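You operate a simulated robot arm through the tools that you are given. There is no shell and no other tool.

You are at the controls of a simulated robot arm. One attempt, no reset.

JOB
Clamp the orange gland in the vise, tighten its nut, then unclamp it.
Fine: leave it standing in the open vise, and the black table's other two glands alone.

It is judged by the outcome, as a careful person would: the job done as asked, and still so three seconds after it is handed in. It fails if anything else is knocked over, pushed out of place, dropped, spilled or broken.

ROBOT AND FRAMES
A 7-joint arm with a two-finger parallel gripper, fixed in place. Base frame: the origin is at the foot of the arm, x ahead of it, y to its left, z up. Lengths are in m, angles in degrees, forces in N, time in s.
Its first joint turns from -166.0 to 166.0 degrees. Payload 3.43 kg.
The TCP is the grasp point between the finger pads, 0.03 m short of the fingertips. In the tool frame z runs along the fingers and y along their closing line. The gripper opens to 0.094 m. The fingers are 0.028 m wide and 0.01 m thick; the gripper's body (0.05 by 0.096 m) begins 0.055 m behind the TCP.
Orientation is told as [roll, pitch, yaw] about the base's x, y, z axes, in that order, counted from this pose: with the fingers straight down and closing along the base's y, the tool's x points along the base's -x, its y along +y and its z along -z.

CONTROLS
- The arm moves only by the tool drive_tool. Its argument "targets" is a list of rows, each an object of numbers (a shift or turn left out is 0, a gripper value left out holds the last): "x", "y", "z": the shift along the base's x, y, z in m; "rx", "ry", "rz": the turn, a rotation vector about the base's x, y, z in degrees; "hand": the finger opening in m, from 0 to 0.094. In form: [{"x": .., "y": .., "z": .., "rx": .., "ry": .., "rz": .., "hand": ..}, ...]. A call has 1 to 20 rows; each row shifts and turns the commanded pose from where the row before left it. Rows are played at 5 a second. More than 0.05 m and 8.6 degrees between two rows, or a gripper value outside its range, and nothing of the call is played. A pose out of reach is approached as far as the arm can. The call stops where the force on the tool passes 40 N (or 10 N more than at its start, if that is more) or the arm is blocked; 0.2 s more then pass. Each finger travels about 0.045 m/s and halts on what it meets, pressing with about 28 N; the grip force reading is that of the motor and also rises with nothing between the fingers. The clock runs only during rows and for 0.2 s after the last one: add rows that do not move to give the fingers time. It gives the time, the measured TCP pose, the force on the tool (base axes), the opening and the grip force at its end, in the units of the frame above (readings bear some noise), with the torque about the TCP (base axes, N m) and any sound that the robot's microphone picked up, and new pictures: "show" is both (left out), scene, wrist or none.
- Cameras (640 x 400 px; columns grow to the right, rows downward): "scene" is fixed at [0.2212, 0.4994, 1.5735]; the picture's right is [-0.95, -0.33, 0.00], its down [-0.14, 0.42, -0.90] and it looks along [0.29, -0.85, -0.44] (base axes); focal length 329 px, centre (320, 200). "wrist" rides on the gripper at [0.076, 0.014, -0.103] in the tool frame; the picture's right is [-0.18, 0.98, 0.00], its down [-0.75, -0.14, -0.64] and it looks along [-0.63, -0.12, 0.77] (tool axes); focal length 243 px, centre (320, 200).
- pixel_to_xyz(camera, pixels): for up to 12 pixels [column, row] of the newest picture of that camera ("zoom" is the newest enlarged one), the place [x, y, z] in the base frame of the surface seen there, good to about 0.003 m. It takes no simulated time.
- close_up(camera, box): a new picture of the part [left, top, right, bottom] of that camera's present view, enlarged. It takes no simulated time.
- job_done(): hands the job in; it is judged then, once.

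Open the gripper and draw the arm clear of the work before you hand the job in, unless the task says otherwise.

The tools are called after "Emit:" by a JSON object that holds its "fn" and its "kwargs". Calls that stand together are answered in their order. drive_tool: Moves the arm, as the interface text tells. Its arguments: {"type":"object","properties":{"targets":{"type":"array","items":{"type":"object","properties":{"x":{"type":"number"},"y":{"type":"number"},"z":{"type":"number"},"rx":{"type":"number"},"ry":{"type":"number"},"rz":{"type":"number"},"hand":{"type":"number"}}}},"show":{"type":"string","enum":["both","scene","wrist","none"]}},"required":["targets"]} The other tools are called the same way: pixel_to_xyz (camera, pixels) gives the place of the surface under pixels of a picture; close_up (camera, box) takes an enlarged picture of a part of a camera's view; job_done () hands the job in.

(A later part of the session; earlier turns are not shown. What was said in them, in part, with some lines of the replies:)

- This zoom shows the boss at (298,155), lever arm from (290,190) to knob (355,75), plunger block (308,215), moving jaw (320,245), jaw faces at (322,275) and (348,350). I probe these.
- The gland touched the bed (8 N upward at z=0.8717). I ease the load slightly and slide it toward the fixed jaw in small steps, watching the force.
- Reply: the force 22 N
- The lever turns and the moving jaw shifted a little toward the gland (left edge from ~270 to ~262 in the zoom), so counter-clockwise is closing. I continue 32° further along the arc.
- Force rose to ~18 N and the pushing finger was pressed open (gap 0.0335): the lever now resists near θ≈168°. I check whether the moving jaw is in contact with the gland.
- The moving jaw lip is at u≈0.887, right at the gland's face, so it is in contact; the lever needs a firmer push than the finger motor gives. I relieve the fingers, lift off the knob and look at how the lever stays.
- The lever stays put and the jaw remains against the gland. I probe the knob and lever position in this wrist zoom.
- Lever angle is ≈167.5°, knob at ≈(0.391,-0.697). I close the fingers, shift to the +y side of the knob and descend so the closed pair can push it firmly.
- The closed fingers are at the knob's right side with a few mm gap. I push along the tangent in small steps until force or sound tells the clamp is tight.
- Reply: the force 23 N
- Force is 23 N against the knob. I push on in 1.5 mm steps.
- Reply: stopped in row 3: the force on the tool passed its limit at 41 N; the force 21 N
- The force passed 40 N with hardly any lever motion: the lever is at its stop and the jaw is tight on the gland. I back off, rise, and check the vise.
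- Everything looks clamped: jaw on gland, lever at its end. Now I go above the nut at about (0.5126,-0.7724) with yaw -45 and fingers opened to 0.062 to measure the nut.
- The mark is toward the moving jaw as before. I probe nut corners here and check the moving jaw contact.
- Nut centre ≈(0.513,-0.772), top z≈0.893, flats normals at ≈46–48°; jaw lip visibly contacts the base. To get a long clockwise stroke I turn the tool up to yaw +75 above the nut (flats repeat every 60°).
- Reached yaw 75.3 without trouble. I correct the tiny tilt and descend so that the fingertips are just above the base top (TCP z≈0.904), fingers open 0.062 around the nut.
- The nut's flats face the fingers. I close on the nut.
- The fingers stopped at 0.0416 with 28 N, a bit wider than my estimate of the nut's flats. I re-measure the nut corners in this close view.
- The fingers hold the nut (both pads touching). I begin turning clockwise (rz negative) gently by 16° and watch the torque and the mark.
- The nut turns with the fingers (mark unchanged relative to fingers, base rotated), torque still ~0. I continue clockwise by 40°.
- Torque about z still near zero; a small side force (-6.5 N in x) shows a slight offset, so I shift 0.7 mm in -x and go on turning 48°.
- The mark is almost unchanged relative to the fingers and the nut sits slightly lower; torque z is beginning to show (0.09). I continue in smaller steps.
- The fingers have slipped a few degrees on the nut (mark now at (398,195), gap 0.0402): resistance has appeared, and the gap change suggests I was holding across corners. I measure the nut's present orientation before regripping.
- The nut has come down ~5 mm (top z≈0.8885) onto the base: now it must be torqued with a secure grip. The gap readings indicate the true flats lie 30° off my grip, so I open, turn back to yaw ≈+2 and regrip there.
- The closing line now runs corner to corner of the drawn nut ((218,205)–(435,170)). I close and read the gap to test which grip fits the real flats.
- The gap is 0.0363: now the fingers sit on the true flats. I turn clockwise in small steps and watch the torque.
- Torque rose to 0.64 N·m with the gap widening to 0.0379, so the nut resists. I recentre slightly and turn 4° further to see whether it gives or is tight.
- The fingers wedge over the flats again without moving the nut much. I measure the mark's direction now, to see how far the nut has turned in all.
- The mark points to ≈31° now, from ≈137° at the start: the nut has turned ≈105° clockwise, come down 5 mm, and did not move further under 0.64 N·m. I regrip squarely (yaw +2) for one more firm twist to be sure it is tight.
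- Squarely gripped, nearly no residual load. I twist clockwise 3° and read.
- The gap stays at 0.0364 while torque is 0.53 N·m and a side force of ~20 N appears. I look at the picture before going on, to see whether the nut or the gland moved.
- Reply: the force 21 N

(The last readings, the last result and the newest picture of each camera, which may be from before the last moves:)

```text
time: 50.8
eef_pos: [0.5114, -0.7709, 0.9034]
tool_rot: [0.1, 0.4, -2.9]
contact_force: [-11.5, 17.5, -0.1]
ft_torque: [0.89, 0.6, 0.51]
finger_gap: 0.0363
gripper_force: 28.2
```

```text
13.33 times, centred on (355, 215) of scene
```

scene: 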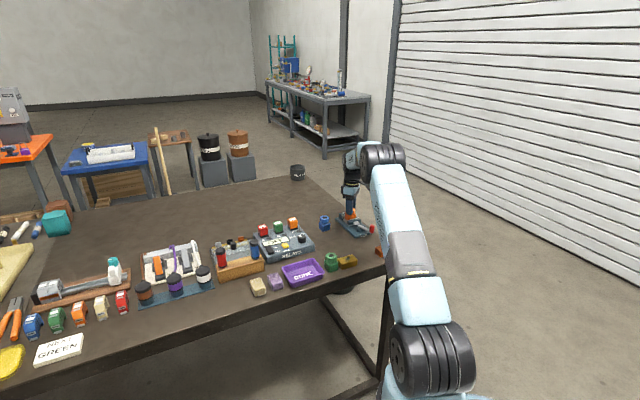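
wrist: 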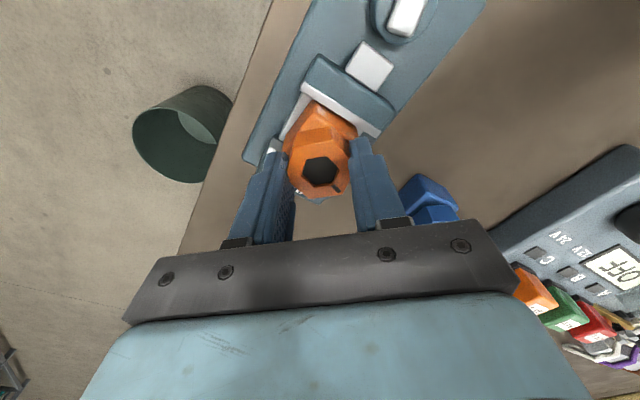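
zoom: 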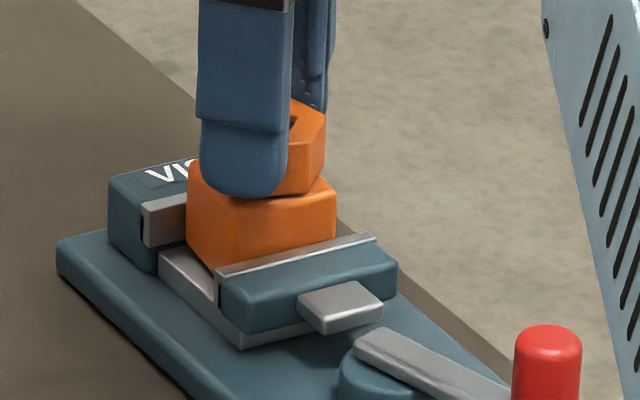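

The moving jaw lip seems to have shifted by a pixel or so; I compare with the same framing as before.

Emit:
{"fn": "close_up", "kwargs": {"camera": "scene", "box": [330, 200, 385, 240]}}

```text
10.00 times, centred on (358, 220) of scene
```

zoom: 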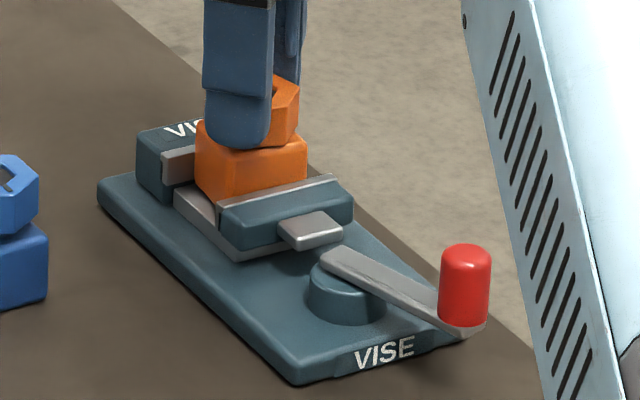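

The lever has crept back (knob moved from (487,265) to (465,285)) and the base has turned ~5° in the jaws with the nut: the nut is tight on the gland, the torque now twists the whole gland. I release the nut and rise to inspect.

Emit:
{"fn": "drive_tool", "kwargs": {"targets": [{"x": -0.0005, "y": 0.001}, {"hand": 0.045}, {"hand": 0.06}, {"hand": 0.06}, {"z": 0.03}, {"z": 0.03}, {"z": 0.03}, {}]}}

Emit:
{"fn": "close_up", "kwargs": {"camera": "wrist", "box": [240, 60, 400, 190]}}

Emit:
{"fn": "close_up", "kwargs": {"camera": "scene", "box": [330, 200, 385, 240]}}

```text
time: 52.6
eef_pos: [0.5122, -0.7706, 0.9926]
tool_rot: [0.0, 0.4, -2.8]
contact_force: [-0.1, 0.2, 0.4]
ft_torque: [-0.01, 0.01, 0.03]
finger_gap: 0.06
gripper_force: 0.1
```

scene: 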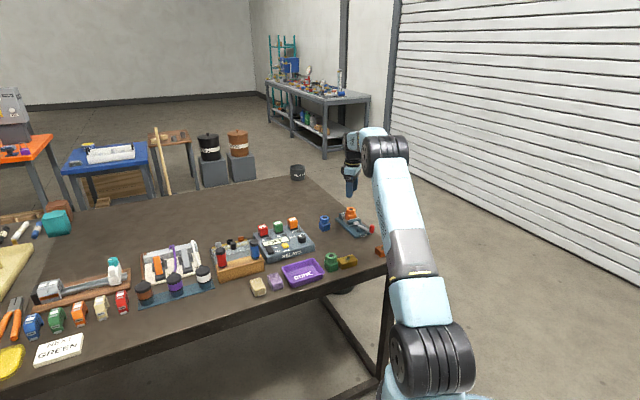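
wrist: 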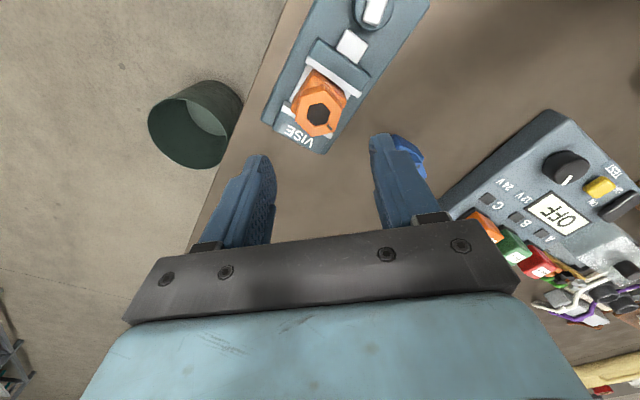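

```text
3.08 times, centred on (320, 125) of wrist
```

zoom: 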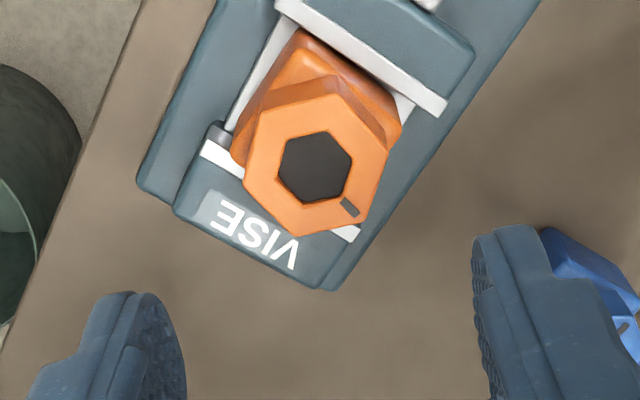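

```text
10.00 times, centred on (358, 220) of scene
```

zoom: 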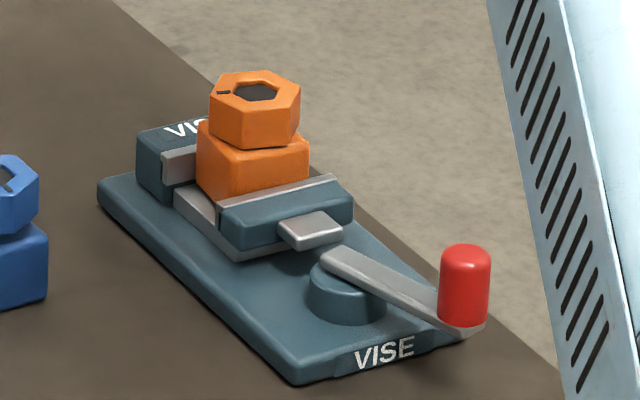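

The gland base is now turned some 10° in the jaws. I probe base edges, nut corners and the mark to get nut-versus-base angle.

Emit:
{"fn": "close_up", "kwargs": {"camera": "wrist", "box": [270, 60, 370, 140]}}

```text
5.00 times, centred on (320, 100) of wrist
```

zoom: 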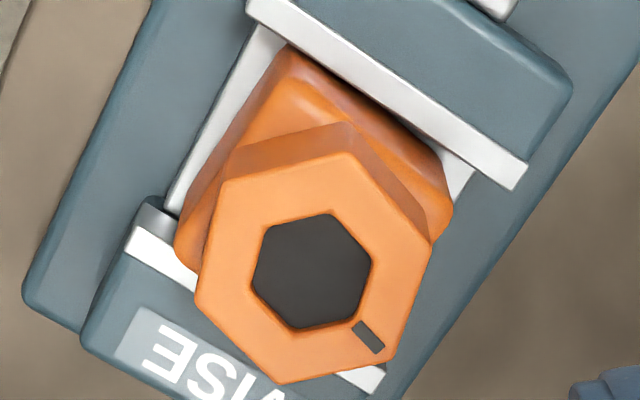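

Emit:
{"fn": "pixel_to_xyz", "kwargs": {"camera": "zoom", "pixels": [[225, 182], [352, 155], [428, 242], [390, 358], [282, 380], [198, 290], [368, 337], [313, 270]]}}

Emit:
{"fn": "pixel_to_xyz", "kwargs": {"camera": "zoom", "pixels": [[285, 55], [345, 95], [400, 130], [440, 160], [260, 90], [225, 150], [195, 205], [250, 20], [350, 85], [515, 185], [130, 240], [185, 280]]}}

```text
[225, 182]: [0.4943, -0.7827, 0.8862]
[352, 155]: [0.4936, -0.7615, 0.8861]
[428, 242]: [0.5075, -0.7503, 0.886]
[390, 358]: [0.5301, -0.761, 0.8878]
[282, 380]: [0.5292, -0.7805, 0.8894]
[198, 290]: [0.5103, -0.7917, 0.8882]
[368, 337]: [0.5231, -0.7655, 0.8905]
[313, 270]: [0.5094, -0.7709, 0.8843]
```

```text
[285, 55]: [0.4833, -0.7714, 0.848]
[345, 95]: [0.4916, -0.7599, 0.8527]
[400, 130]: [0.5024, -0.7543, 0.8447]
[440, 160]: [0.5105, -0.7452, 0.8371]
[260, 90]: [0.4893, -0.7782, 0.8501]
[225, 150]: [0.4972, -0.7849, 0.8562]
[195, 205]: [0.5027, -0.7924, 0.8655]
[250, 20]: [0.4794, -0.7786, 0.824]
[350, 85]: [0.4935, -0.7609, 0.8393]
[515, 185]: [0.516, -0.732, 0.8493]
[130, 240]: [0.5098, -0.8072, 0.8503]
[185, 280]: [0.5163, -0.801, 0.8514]
```

I zoom in on the nut/base junction from the scene camera to see whether the nut is seated on the base.

Emit:
{"fn": "close_up", "kwargs": {"camera": "scene", "box": [346, 203, 366, 222]}}

Emit:
{"fn": "close_up", "kwargs": {"camera": "scene", "box": [314, 212, 334, 231]}}

```text
16.00 times, centred on (356, 212) of scene
```

zoom: 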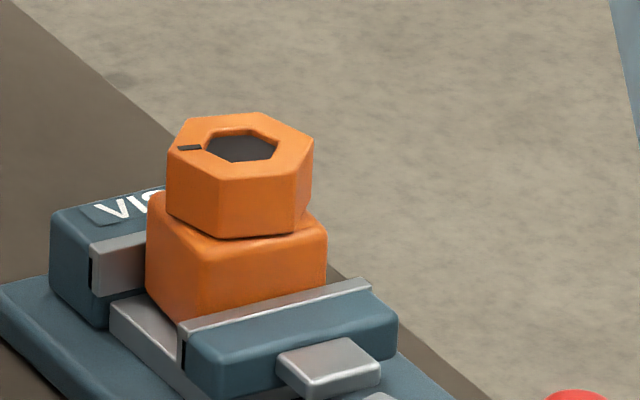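

```text
16.00 times, centred on (324, 222) of scene
```

zoom: 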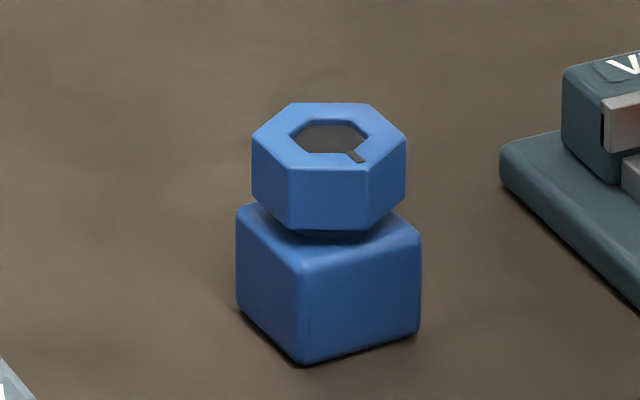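

The orange nut is now seated on its base (the blue one still shows a gap under its nut), so it is run down. To be sure it is properly tight I will re-clamp (which also squares the gland) and twist once more; first I locate the knob.

Emit:
{"fn": "pixel_to_xyz", "kwargs": {"camera": "scene", "pixels": [[372.5, 225.5], [372.5, 228], [370.5, 228], [374.5, 228], [365, 229], [359, 225.8], [351, 219.8], [358, 218.5]]}}

```text
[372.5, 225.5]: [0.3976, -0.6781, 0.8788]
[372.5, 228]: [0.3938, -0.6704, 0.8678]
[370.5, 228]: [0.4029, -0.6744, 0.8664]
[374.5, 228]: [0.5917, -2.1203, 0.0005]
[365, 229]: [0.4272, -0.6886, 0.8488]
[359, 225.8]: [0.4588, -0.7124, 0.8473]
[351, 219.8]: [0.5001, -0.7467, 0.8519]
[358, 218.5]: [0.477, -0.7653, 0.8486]
```

The lever is back at ≈149° (knob ≈(0.398,-0.678)). I close the fingers and go to the knob's clockwise side at about (0.411,-0.656), yaw -31, then down to push it closed again.

Emit:
{"fn": "drive_tool", "kwargs": {"targets": [{"x": -0.02, "y": 0.023, "rz": -5.6, "ry": -0.4, "hand": 0.03}, {"x": -0.02, "y": 0.023, "rz": -5.6, "hand": 0.0}, {"x": -0.02, "y": 0.023, "rz": -5.6, "hand": 0.0}, {"x": -0.02, "y": 0.023, "rz": -5.6}, {"x": -0.0212, "y": 0.0229, "rz": -5.8}, {"z": -0.03}, {"z": -0.03}, {}]}}

Emit:
{"fn": "close_up", "kwargs": {"camera": "wrist", "box": [240, 90, 400, 220]}}

```text
time: 54.4
eef_pos: [0.4113, -0.6568, 0.9325]
tool_rot: [0.1, 0.0, -31.0]
contact_force: [0.3, -0.4, 0.3]
ft_torque: [0.01, 0.02, 0.03]
finger_gap: 0.0
gripper_force: 28.6
```

scene: 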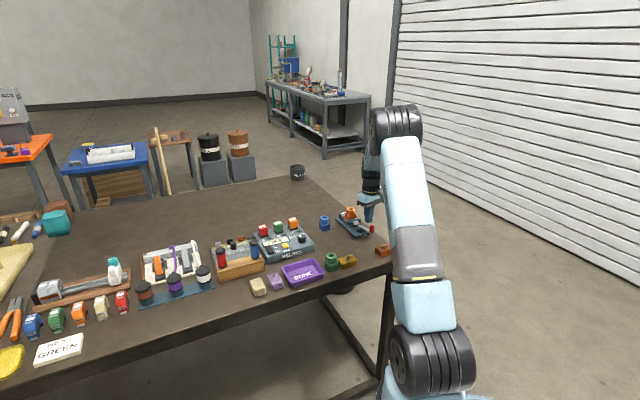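
wrist: 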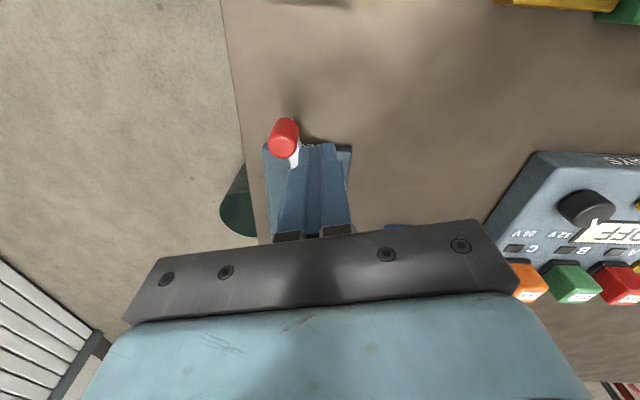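

```text
3.08 times, centred on (320, 155) of wrist
```

zoom: 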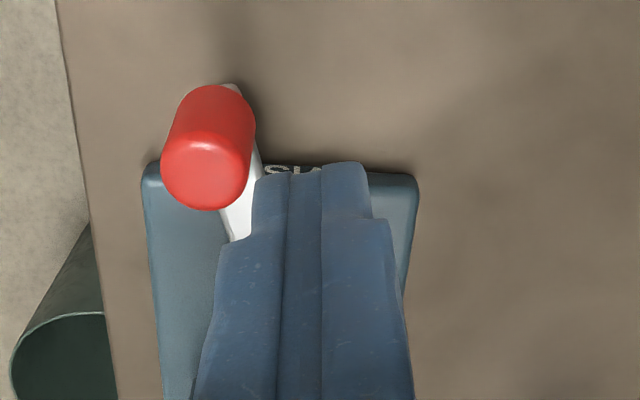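

The knob top is at zoom (205,175), left of the closed fingers. I verify its position before descending beside it.

Emit:
{"fn": "pixel_to_xyz", "kwargs": {"camera": "zoom", "pixels": [[205, 178], [168, 170], [248, 170], [208, 205], [240, 220]]}}

```text
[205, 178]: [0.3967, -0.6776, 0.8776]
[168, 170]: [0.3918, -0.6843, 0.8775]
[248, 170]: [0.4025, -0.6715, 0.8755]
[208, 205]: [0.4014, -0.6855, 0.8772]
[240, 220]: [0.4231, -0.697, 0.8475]
```

Clear by ~6 mm. I descend and push the knob counter-clockwise along the arc until it stops.

Emit:
{"fn": "drive_tool", "kwargs": {"targets": [{"z": -0.025}, {"z": -0.0235}, {"x": -0.0039, "y": -0.0049}, {"x": -0.0031, "y": -0.0032, "rz": 4}, {"x": -0.0031, "y": -0.0032, "rz": 4}, {"x": -0.0027, "y": -0.0035, "rz": 4}, {"x": -0.0026, "y": -0.0035, "rz": 4}, {}]}}

Emit:
{"fn": "close_up", "kwargs": {"camera": "scene", "box": [330, 200, 385, 240]}}

```text
time: 56.2
eef_pos: [0.3964, -0.6756, 0.8838]
tool_rot: [0.2, 0.1, -15.0]
contact_force: [1.2, 1.0, 1.4]
ft_torque: [0.01, -0.03, 0.0]
finger_gap: 0.0003
gripper_force: 28.3
```

scene: 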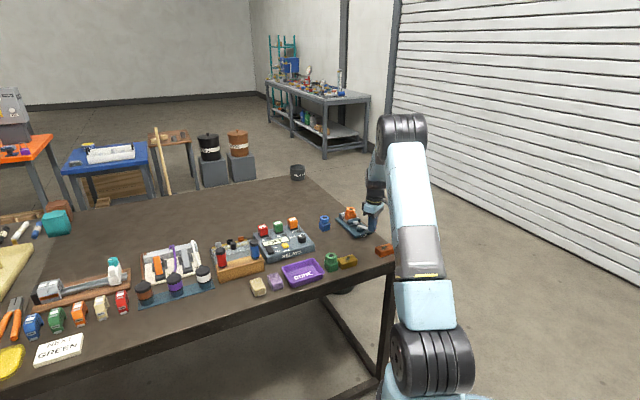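
wrist: 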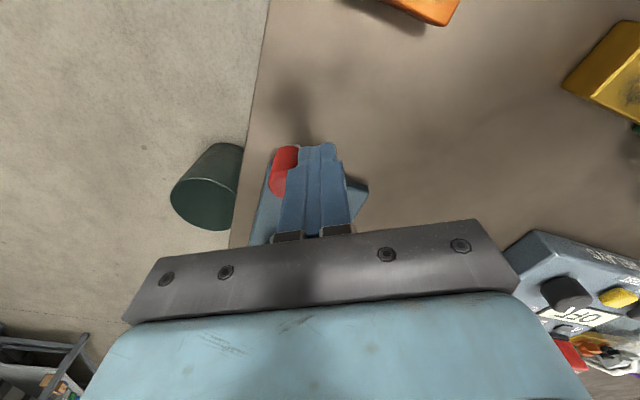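

```text
10.00 times, centred on (358, 220) of scene
```

zoom: 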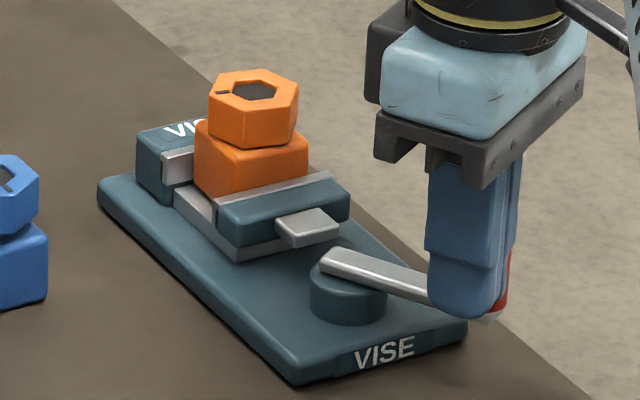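

Lever at ≈165°, force still small. I push the remaining few degrees to the stop.

Emit:
{"fn": "drive_tool", "kwargs": {"targets": [{"x": -0.0011, "y": -0.0019, "rz": 2}, {"x": -0.0006, "y": -0.0018, "rz": 1}, {"x": -0.0004, "y": -0.0015}, {"x": -0.0003, "y": -0.0015}, {}], "show": "wrist"}}

Emit:
{"fn": "close_up", "kwargs": {"camera": "scene", "box": [330, 200, 385, 240]}}

```text
time: 57.4
eef_pos: [0.395, -0.68, 0.8842]
tool_rot: [0.2, 0.1, -12.0]
contact_force: [-0.4, 35.7, 1.5]
ft_torque: [1.01, 0.0, -0.08]
finger_gap: 0.0
gripper_force: 28.7
```

wrist: 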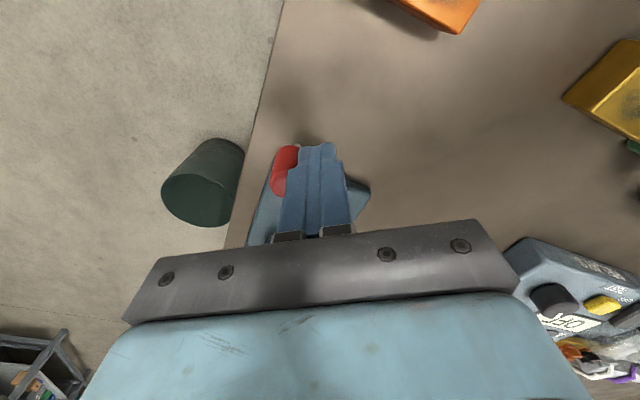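

```text
10.00 times, centred on (358, 220) of scene
```

zoom: 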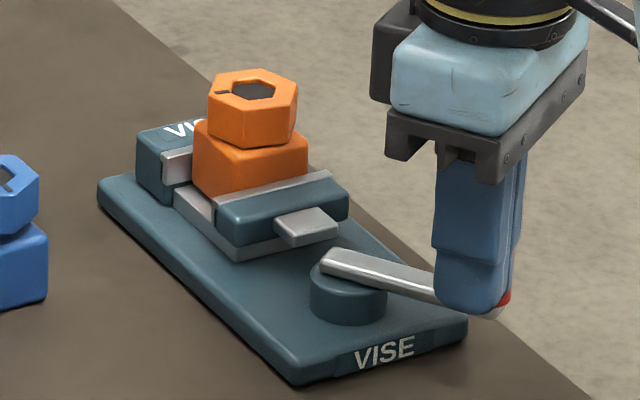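

The lever is at its end again (36 N). I back off, rise and look at the gland from above.

Emit:
{"fn": "drive_tool", "kwargs": {"targets": [{"x": 0.002, "y": 0.006}, {"x": 0.002, "y": 0.006}, {"z": 0.03}, {"z": 0.03}, {"z": 0.04}, {"x": 0.022, "y": -0.02, "rz": -6.6, "hand": 0.03}, {"x": 0.022, "y": -0.02, "rz": -6.6, "hand": 0.06}, {"x": 0.022, "y": -0.02, "rz": -6.6}, {"x": 0.024, "y": -0.02, "rz": -6.6}, {"x": 0.024, "y": -0.018, "rz": -6.6}, {}]}}

Emit:
{"fn": "close_up", "kwargs": {"camera": "wrist", "box": [260, 60, 380, 160]}}

Emit:
{"fn": "close_up", "kwargs": {"camera": "scene", "box": [330, 200, 385, 240]}}

```text
time: 59.8
eef_pos: [0.5122, -0.7678, 0.9837]
tool_rot: [0.1, 0.0, -45.1]
contact_force: [1.4, 0.1, -0.1]
ft_torque: [0.02, -0.02, 0.02]
finger_gap: 0.06
gripper_force: 0.0
```

scene: 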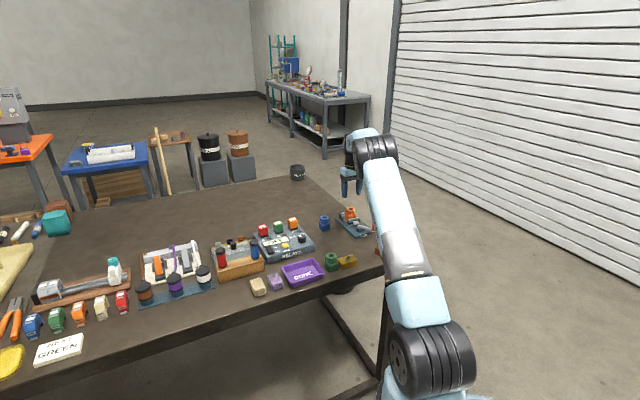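
wrist: 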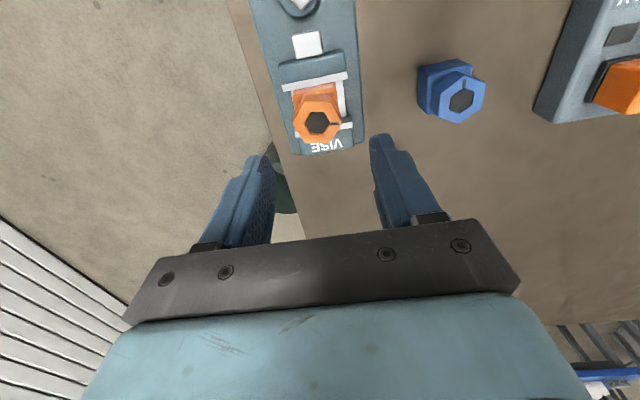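

```text
4.00 times, centred on (320, 110) of wrist
```

zoom: 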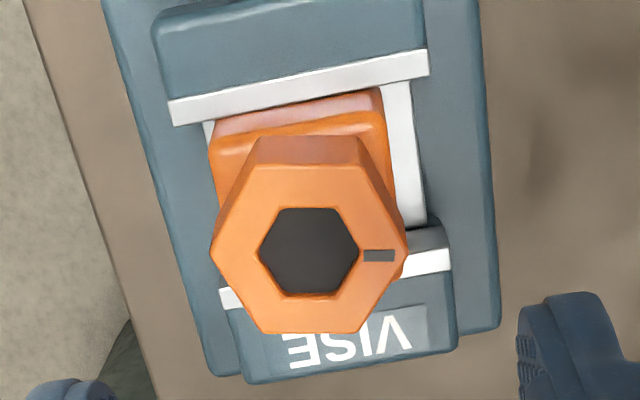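

```text
10.00 times, centred on (358, 220) of scene
```

zoom: 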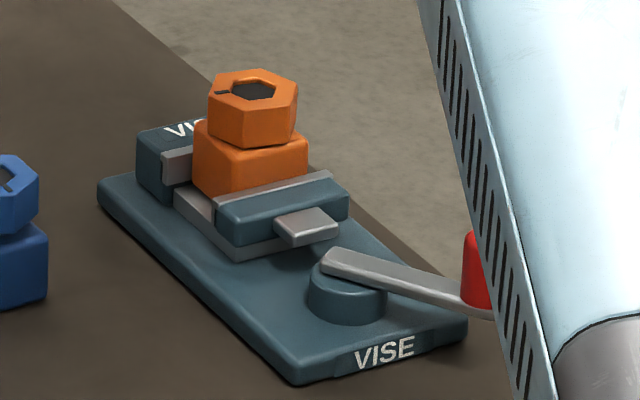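

The gland base is square against the jaw lip again. I measure the mark and corner directions once more.

Emit:
{"fn": "pixel_to_xyz", "kwargs": {"camera": "zoom", "pixels": [[262, 168], [362, 170], [404, 248], [358, 330], [258, 328], [214, 248], [380, 255], [310, 250], [215, 135], [380, 95]]}}

```text
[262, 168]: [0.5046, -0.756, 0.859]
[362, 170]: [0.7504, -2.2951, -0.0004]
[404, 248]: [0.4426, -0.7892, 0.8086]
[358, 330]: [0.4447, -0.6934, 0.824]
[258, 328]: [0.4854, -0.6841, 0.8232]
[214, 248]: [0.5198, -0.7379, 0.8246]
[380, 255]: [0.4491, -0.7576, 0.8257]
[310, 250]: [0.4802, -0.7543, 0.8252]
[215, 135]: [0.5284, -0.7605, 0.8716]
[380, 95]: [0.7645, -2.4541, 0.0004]
```

That used the wrong picture (scene zoom). I repeat with wrist pixel coordinates.

Emit:
{"fn": "pixel_to_xyz", "kwargs": {"camera": "wrist", "pixels": [[305.7, 102.3], [330.3, 103], [340.5, 122], [329, 142], [305, 141.5], [294, 122], [335, 123.7], [294.5, 94], [334, 84], [298, 91], [330, 83.5]]}}

```text
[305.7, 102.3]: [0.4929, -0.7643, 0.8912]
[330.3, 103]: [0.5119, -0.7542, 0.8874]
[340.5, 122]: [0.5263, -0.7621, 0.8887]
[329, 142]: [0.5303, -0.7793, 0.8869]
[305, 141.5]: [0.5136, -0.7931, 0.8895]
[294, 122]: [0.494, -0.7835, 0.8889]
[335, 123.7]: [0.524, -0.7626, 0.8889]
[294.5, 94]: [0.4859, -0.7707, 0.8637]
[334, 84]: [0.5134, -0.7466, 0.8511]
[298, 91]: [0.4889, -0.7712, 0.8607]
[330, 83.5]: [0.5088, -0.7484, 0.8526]
```

Nut corners are at ≈35° (mod 60) and the mark at ≈37°: ≈101–105° turned relative to the now squared base. I regrip the nut on its real flats (yaw -55) for a final check twist.

Emit:
{"fn": "drive_tool", "kwargs": {"targets": [{"x": 0.0008, "y": -0.0048, "rz": -5}, {"rz": -5, "z": -0.03}, {"z": -0.03}, {"z": -0.0205}, {"hand": 0.045}, {"hand": 0.02}, {"hand": 0.02}, {"hand": 0.02}, {"hand": 0.02}]}}

Emit:
{"fn": "close_up", "kwargs": {"camera": "wrist", "box": [240, 90, 400, 220]}}

```text
time: 61.8
eef_pos: [0.5124, -0.7722, 0.9038]
tool_rot: [0.1, 0.0, -55.0]
contact_force: [-1.6, -0.3, -0.1]
ft_torque: [-0.02, 0.08, 0.02]
finger_gap: 0.036
gripper_force: 27.8
```

scene: 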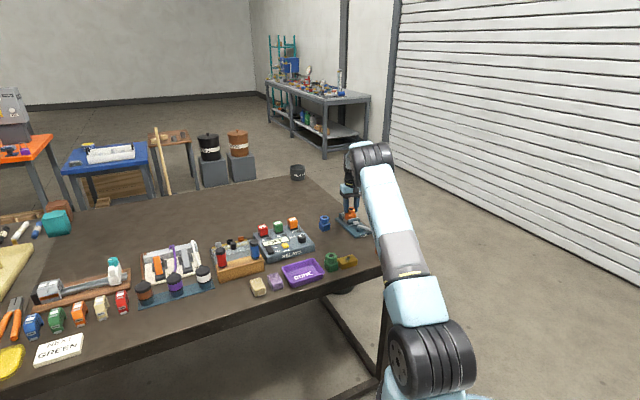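
wrist: 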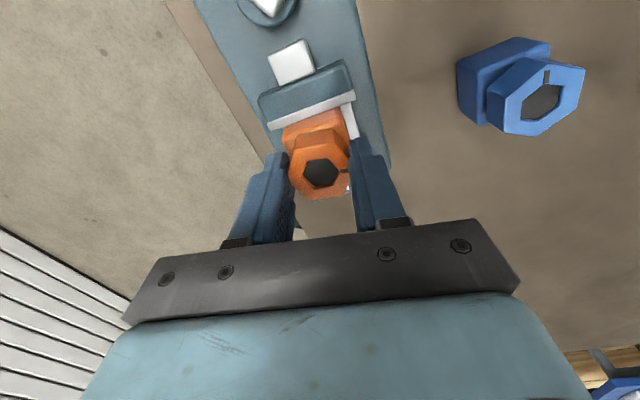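

```text
3.08 times, centred on (320, 155) of wrist
```

zoom: 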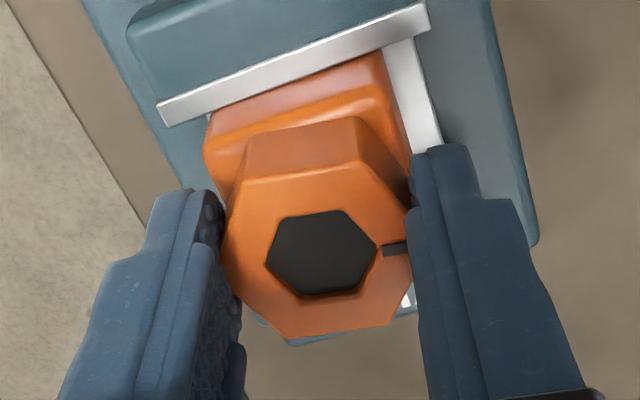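

Perfect flat grip (gap 0.036, torque ≈0). I twist clockwise in 1.5° rows, reading after each pair.

Emit:
{"fn": "drive_tool", "kwargs": {"targets": [{"rz": -1.5}, {"rz": -1.5}, {}], "show": "none"}}

Emit:
{"fn": "drive_tool", "kwargs": {"targets": [{"rz": -1.5}, {"rz": -1.5}, {}], "show": "wrist"}}

Emit:
{"fn": "close_up", "kwargs": {"camera": "wrist", "box": [240, 90, 400, 220]}}

Emit:
{"fn": "close_up", "kwargs": {"camera": "scene", "box": [330, 200, 385, 240]}}

```text
time: 62.6
eef_pos: [0.5122, -0.7717, 0.9039]
tool_rot: [0.1, 0.0, -58.1]
contact_force: [-3.7, 1.7, -1.6]
ft_torque: [0.15, 0.2, 0.46]
finger_gap: 0.0364
gripper_force: 27.6
```

```text
time: 63.4
eef_pos: [0.5126, -0.7732, 0.9038]
tool_rot: [0.2, 0.1, -61.0]
contact_force: [-4.1, 6.3, -1.0]
ft_torque: [0.33, 0.26, 0.61]
finger_gap: 0.0371
gripper_force: 28.8
```

wrist: 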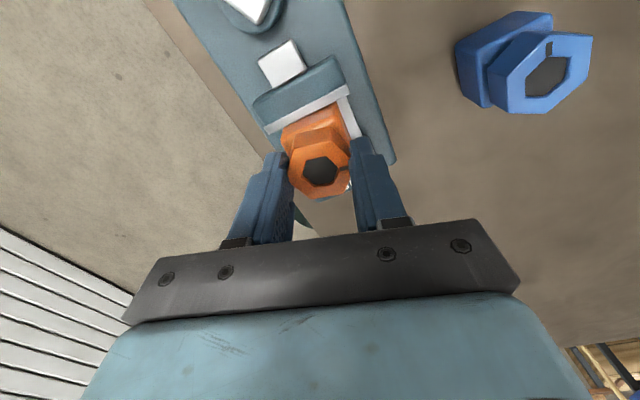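

```text
3.08 times, centred on (320, 155) of wrist
```

zoom: 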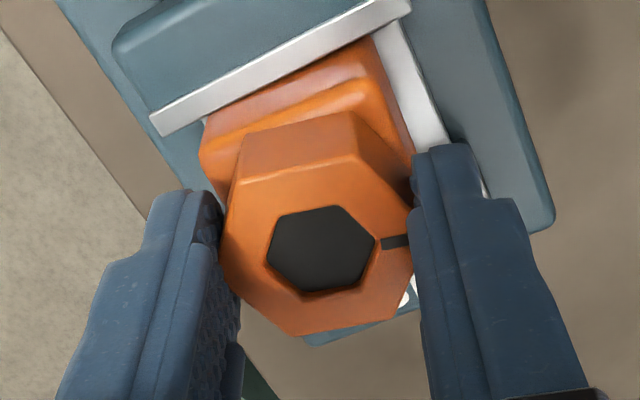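

```text
10.00 times, centred on (358, 220) of scene
```

zoom: 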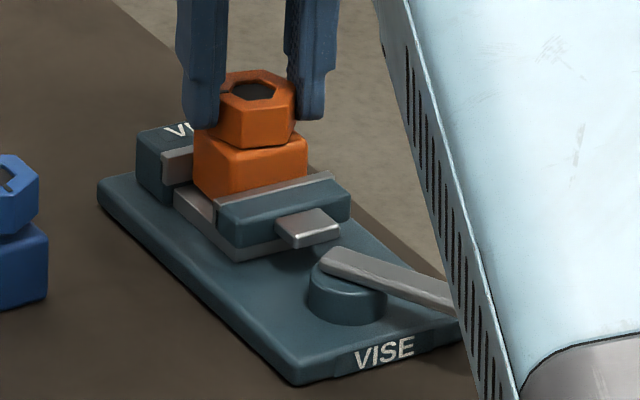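

Torque rises straight to 0.6 N·m with the nut not running further (only the wedge slip and clamp give): the nut is tight. I open the fingers and rise clear.

Emit:
{"fn": "drive_tool", "kwargs": {"targets": [{"hand": 0.045}, {"hand": 0.06}, {"hand": 0.06}, {"z": 0.03}, {"z": 0.03}, {"z": 0.03}, {}]}}

Emit:
{"fn": "close_up", "kwargs": {"camera": "wrist", "box": [260, 60, 380, 160]}}

```text
time: 65.0
eef_pos: [0.5124, -0.7724, 0.9941]
tool_rot: [0.1, 0.0, -60.9]
contact_force: [0.5, 0.5, 0.3]
ft_torque: [-0.04, -0.01, -0.04]
finger_gap: 0.0598
gripper_force: 0.1
```

scene: 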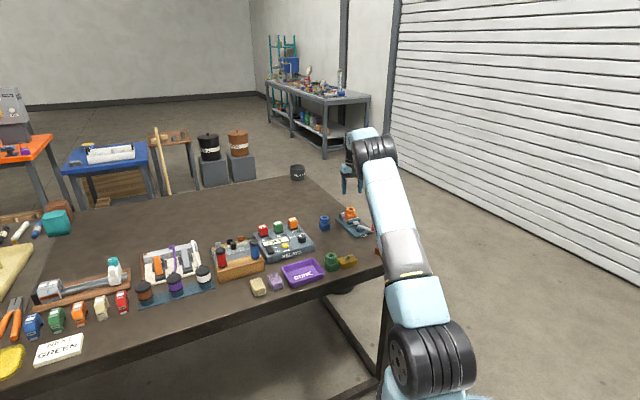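
wrist: 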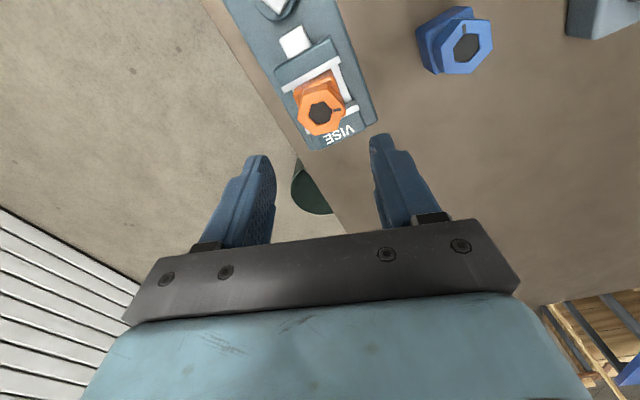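

```text
4.00 times, centred on (320, 110) of wrist
```

zoom: 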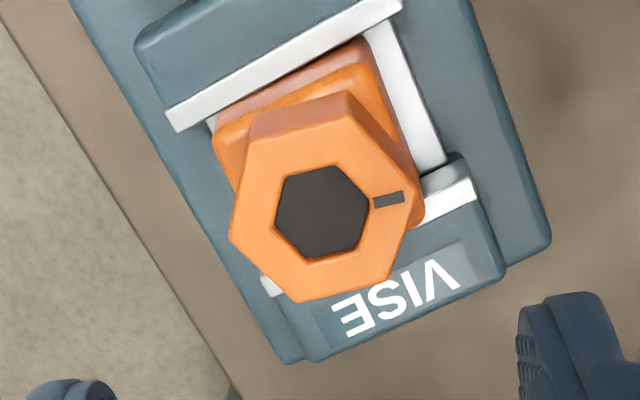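

The gland stands in the vise, slightly turned, nut tight. Now I go to the lever to open it: above the knob (~(0.392,-0.692)), yaw -15, fingers 0.036.

Emit:
{"fn": "drive_tool", "kwargs": {"targets": [{"x": -0.02, "y": 0.0134, "rz": 7.7, "hand": 0.05}, {"x": -0.02, "y": 0.0134, "rz": 7.7, "hand": 0.036}, {"x": -0.02, "y": 0.0134, "rz": 7.7}, {"x": -0.02, "y": 0.0134, "rz": 7.7}, {"x": -0.02, "y": 0.0134, "rz": 7.7}, {"x": -0.02, "y": 0.0134, "rz": 7.4, "z": -0.017}, {"z": -0.017}, {}]}}

Emit:
{"fn": "close_up", "kwargs": {"camera": "wrist", "box": [240, 80, 400, 210]}}

```text
time: 66.8
eef_pos: [0.3922, -0.6936, 0.959]
tool_rot: [0.1, 0.0, -15.1]
contact_force: [0.5, 0.4, 0.1]
ft_torque: [-0.01, -0.01, 0.02]
finger_gap: 0.0362
gripper_force: 0.0
```

scene: 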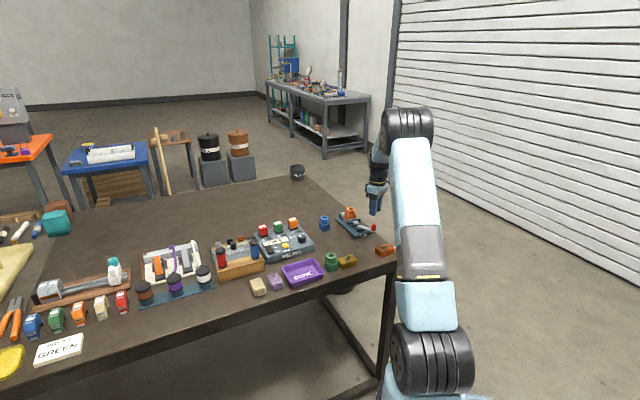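
wrist: 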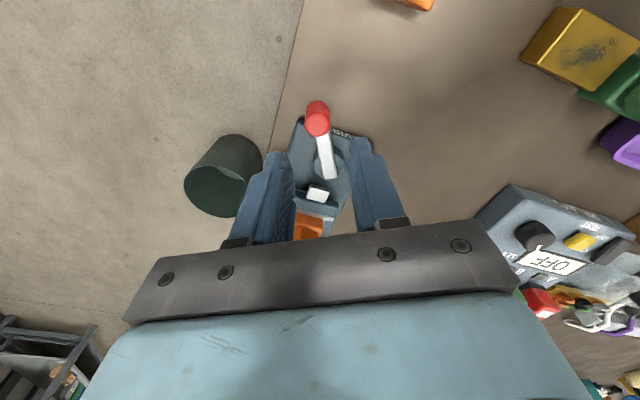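

```text
3.08 times, centred on (320, 145) of wrist
```

zoom: 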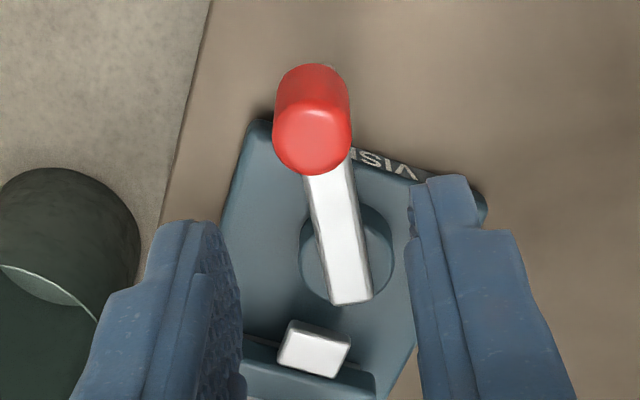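

The knob top is at wrist (317,125), right under the TCP as predicted. I descend around it and narrow the fingers to a loose cage.

Emit:
{"fn": "drive_tool", "kwargs": {"targets": [{"y": -0.001, "z": -0.03}, {"z": -0.03}, {"z": -0.0145}, {"hand": 0.028}, {"hand": 0.024}, {}], "show": "wrist"}}

Emit:
{"fn": "close_up", "kwargs": {"camera": "wrist", "box": [240, 90, 400, 220]}}

```text
time: 68.2
eef_pos: [0.3928, -0.6937, 0.8847]
tool_rot: [0.1, 0.0, -15.1]
contact_force: [-0.5, 0.4, 0.3]
ft_torque: [-0.02, 0.0, 0.01]
finger_gap: 0.0241
gripper_force: 0.1
```

wrist: 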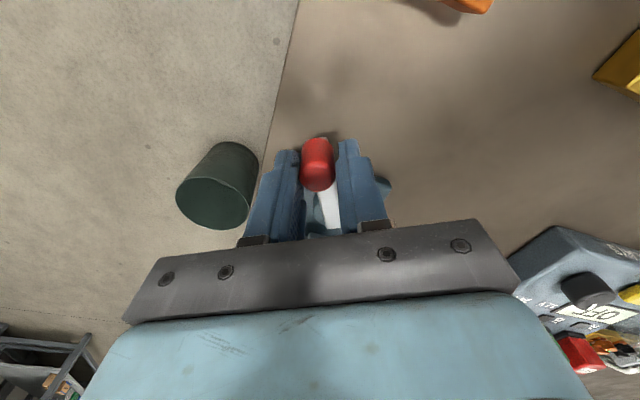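

```text
3.08 times, centred on (320, 155) of wrist
```

zoom: 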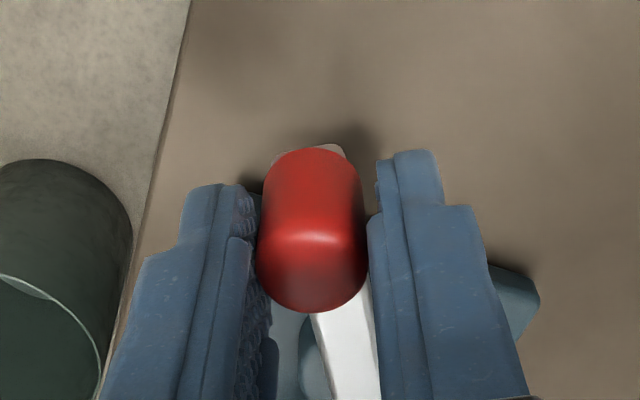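

The knob is caged. I swing the lever clockwise along the arc toward open, first 32°.

Emit:
{"fn": "drive_tool", "kwargs": {"targets": [{"x": 0.0026, "y": 0.008, "rz": -8}, {"x": 0.0036, "y": 0.0075, "rz": -8}, {"x": 0.0047, "y": 0.0069, "rz": -8}, {"x": 0.0056, "y": 0.0063, "rz": -8}, {}]}}

Emit:
{"fn": "close_up", "kwargs": {"camera": "scene", "box": [330, 200, 385, 240]}}

```text
time: 69.4
eef_pos: [0.4102, -0.6642, 0.8846]
tool_rot: [0.1, -0.2, -47.1]
contact_force: [0.4, 1.3, 1.0]
ft_torque: [0.0, 0.02, 0.03]
finger_gap: 0.0241
gripper_force: 0.0
```

scene: 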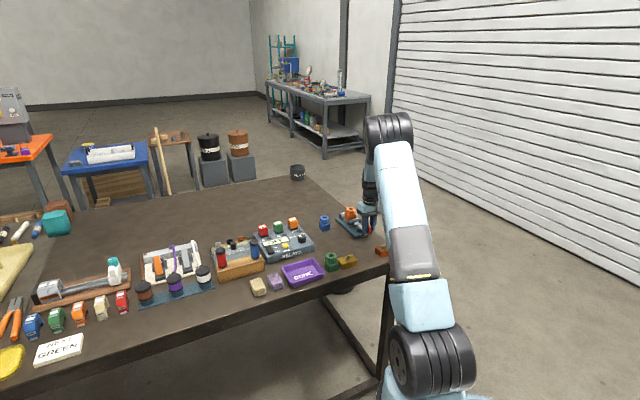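
wrist: 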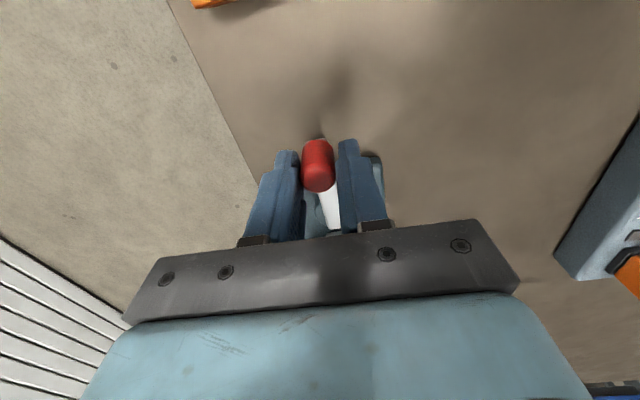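

```text
10.00 times, centred on (358, 220) of scene
```

zoom: 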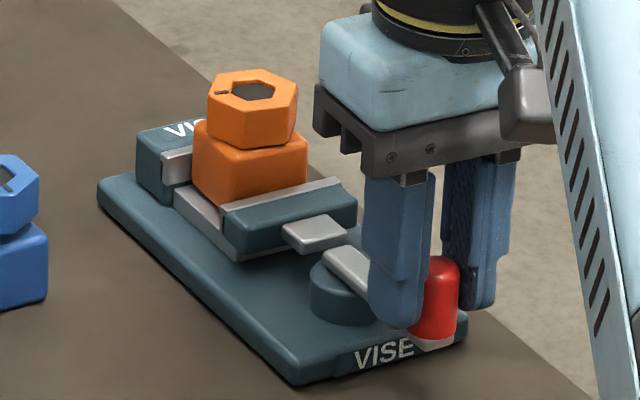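

The lever follows and the jaw is retreating from the gland, which stands still. I continue the remaining ≈32° to the open end, slowly at the end.

Emit:
{"fn": "drive_tool", "kwargs": {"targets": [{"x": 0.0064, "y": 0.0053, "rz": -8}, {"x": 0.0071, "y": 0.0045, "rz": -8}, {"x": 0.0077, "y": 0.0034, "rz": -8}, {"x": 0.004, "y": 0.0013, "rz": -4}, {}]}}

Emit:
{"fn": "close_up", "kwargs": {"camera": "scene", "box": [330, 200, 385, 240]}}

```text
time: 70.6
eef_pos: [0.435, -0.651, 0.8846]
tool_rot: [0.1, -0.1, -75.3]
contact_force: [0.8, -0.3, -0.3]
ft_torque: [0.01, -0.03, 0.01]
finger_gap: 0.024
gripper_force: 0.1
```

scene: 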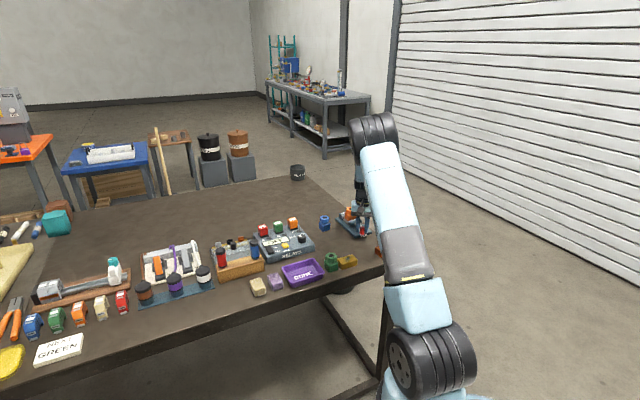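
wrist: 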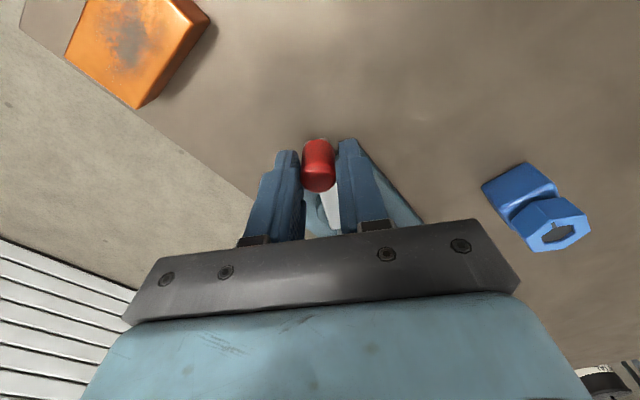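

```text
10.00 times, centred on (358, 220) of scene
```

zoom: 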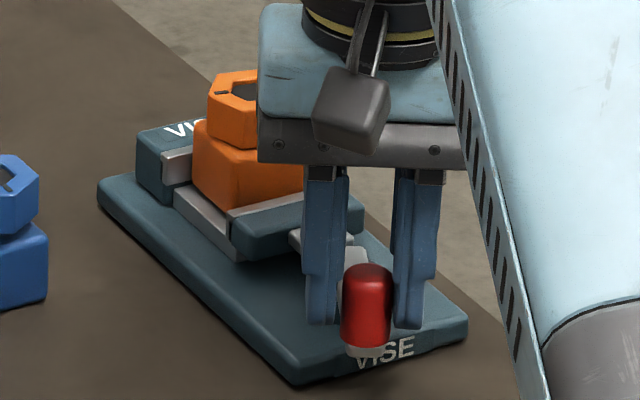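

Lever nearly at its initial position. I push the last few mm gently (1.5 mm steps) to the open stop.

Emit:
{"fn": "drive_tool", "kwargs": {"targets": [{"x": 0.002, "y": 0.0005, "rz": -1}, {"x": 0.002, "y": 0.0004, "rz": -1}, {"x": 0.0015, "y": 0.0003, "rz": -1}, {}], "show": "wrist"}}

```text
time: 71.6
eef_pos: [0.4393, -0.649, 0.8846]
tool_rot: [0.1, 0.1, -78.2]
contact_force: [0.1, -0.4, -0.3]
ft_torque: [0.0, -0.01, 0.01]
finger_gap: 0.024
gripper_force: 0.1
```

wrist: 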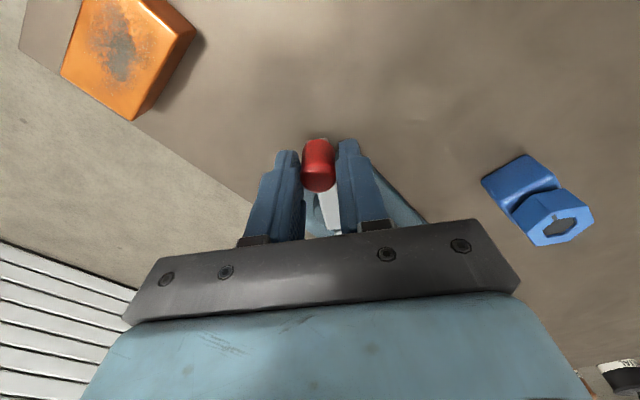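

No resistance yet; the knob is about at its initial place. I go 3 mm more to feel the stop.

Emit:
{"fn": "drive_tool", "kwargs": {"targets": [{"x": 0.0015, "y": 0.0002}, {"x": 0.0015, "y": 0.0002}, {}], "show": "wrist"}}

```text
time: 72.4
eef_pos: [0.4428, -0.6489, 0.8853]
tool_rot: [0.1, 0.0, -78.3]
contact_force: [-4.6, -0.8, 0.3]
ft_torque: [-0.04, 0.09, -0.03]
finger_gap: 0.0265
gripper_force: 2.2
```

wrist: 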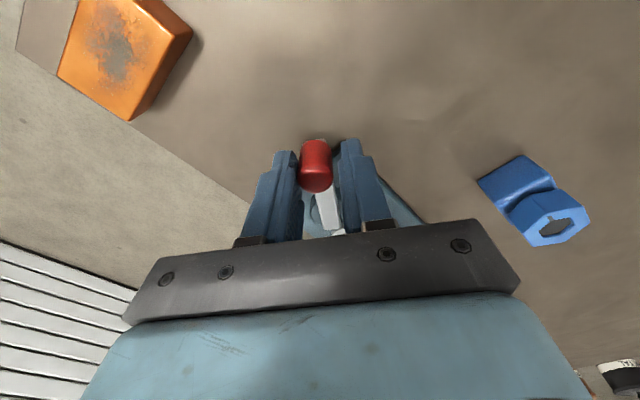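

The open stop is reached (4.6 N, finger pressed slightly open). I back off to the knob centre, open the fingers and rise clear.

Emit:
{"fn": "drive_tool", "kwargs": {"targets": [{"x": -0.003, "y": -0.0004}, {"hand": 0.036}, {"hand": 0.036}, {"z": 0.03}, {"z": 0.03}, {"z": 0.04}, {"z": 0.03}, {}]}}

Emit:
{"fn": "close_up", "kwargs": {"camera": "scene", "box": [310, 195, 385, 245]}}

Emit:
{"fn": "close_up", "kwargs": {"camera": "wrist", "box": [250, 80, 430, 220]}}

```text
time: 74.2
eef_pos: [0.4393, -0.651, 1.0161]
tool_rot: [0.1, 0.0, -78.2]
contact_force: [-0.1, 0.0, 0.0]
ft_torque: [-0.03, 0.02, 0.02]
finger_gap: 0.0361
gripper_force: 0.0
```

scene: 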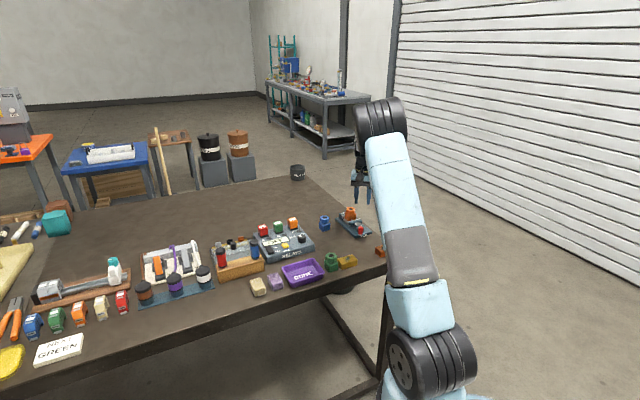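
wrist: 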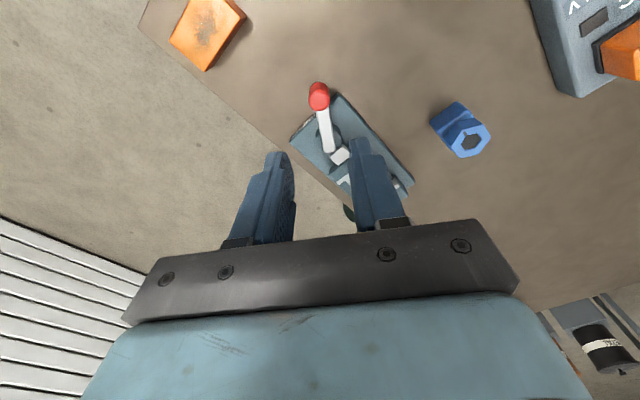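

```text
8.00 times, centred on (348, 220) of scene
```

zoom: 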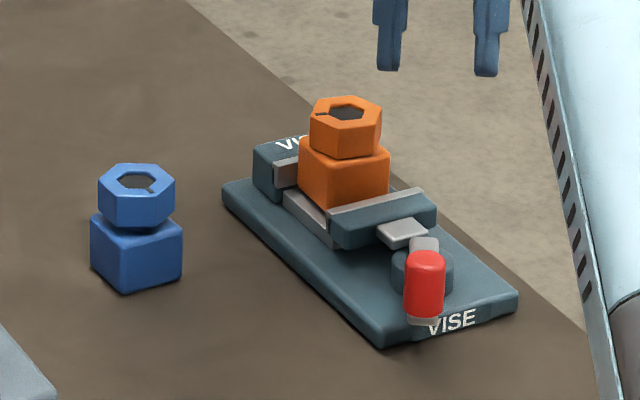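

```text
2.86 times, centred on (340, 150) of wrist
```

zoom: 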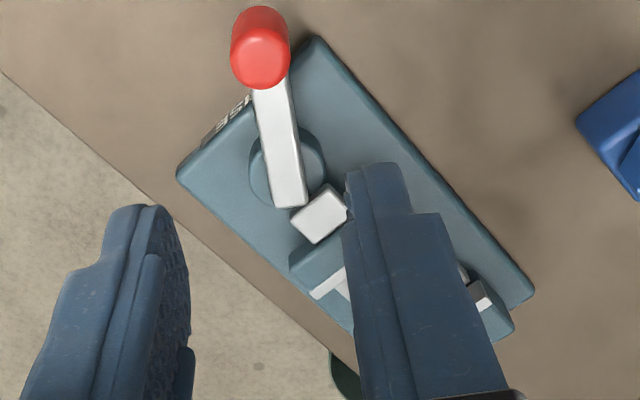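

The vise is open as at the start, and the gland stands in it with its nut seated; the blue gland is untouched. I withdraw the arm toward its starting place with the gripper open and check once more.

Emit:
{"fn": "drive_tool", "kwargs": {"targets": [{"z": 0.04, "hand": 0.06}, {"z": 0.03, "x": -0.02, "y": 0.015, "hand": 0.094}, {"z": 0.03, "x": -0.03, "y": 0.025, "rz": 8}, {"z": 0.03, "x": -0.03, "y": 0.025, "rz": 8}, {"z": 0.02, "x": -0.03, "y": 0.025, "rz": 8}, {"x": -0.03, "y": 0.025, "rz": 8}, {}, {}]}}

Emit:
{"fn": "close_up", "kwargs": {"camera": "scene", "box": [310, 195, 385, 245]}}

Emit:
{"fn": "close_up", "kwargs": {"camera": "scene", "box": [346, 203, 372, 225]}}

```text
time: 76.0
eef_pos: [0.3004, -0.5347, 1.1662]
tool_rot: [0.2, -0.2, -46.0]
contact_force: [-0.2, 0.4, 0.7]
ft_torque: [0.0, -0.04, -0.02]
finger_gap: 0.0939
gripper_force: 0.1
```

scene: 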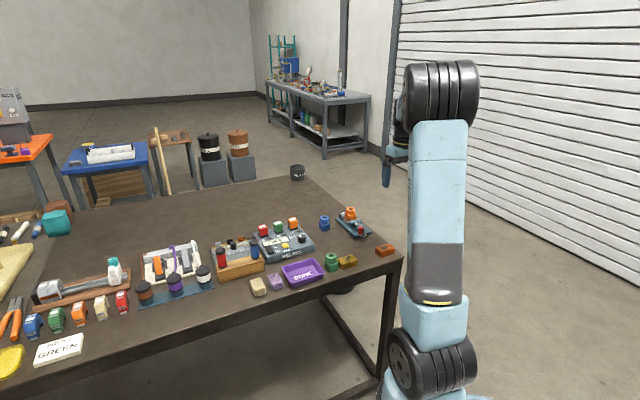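
wrist: 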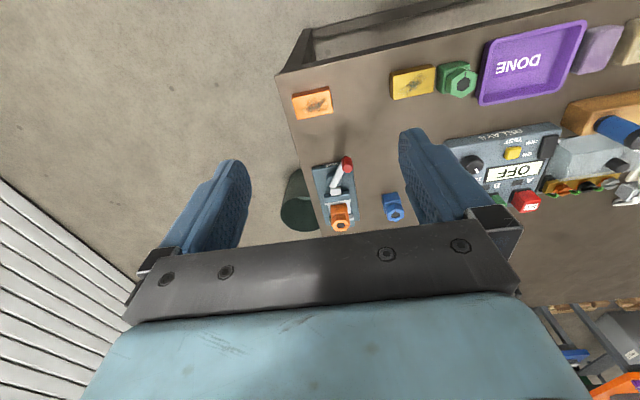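

```text
8.00 times, centred on (348, 220) of scene
```

zoom: 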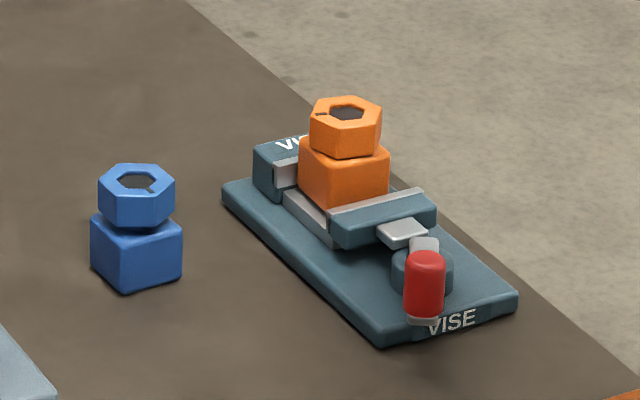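

```text
16.00 times, centred on (359, 214) of scene
```

zoom: 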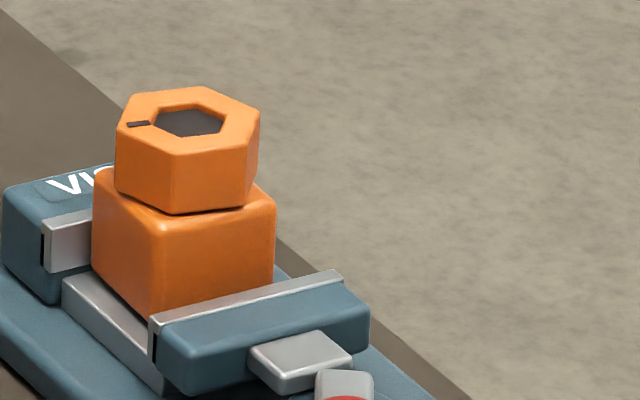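

The final pictures show the orange gland standing in the open vise at (350,214), its nut seated on the base. The lever is back at its open stop, the blue and green glands are where they were, and the arm is clear with the gripper open. I hand the job in.

Emit:
{"fn": "job_done", "kwargs": {}}

```text
The job is handed in.
```

The orange gland was clamped, its nut tightened, and it now stands upright in the open vise. The job is handed in.

- **Nut:** it turned about 105° clockwise and came down about 5 mm onto its base. After that it would not turn further under about 0.6 N·m.
- **Gland slipped in the jaws:** during a second, firmer twist the whole gland turned roughly 10° in the jaws and pushed the lever back. I clamped it again, which squared the gland up, then gave the nut one more check twist. It slipped a few degrees again during that last twist, so it is standing slightly turned.
- **Vise:** the lever is back at its open stop, as at the start.
- **Everything else:** the blue and green glands were not touched and nothing was knocked over. The arm is near its starting position with the gripper open.

I judged tightness from the nut sitting on its base and the torque reading. The microphone reported no click or other signal.
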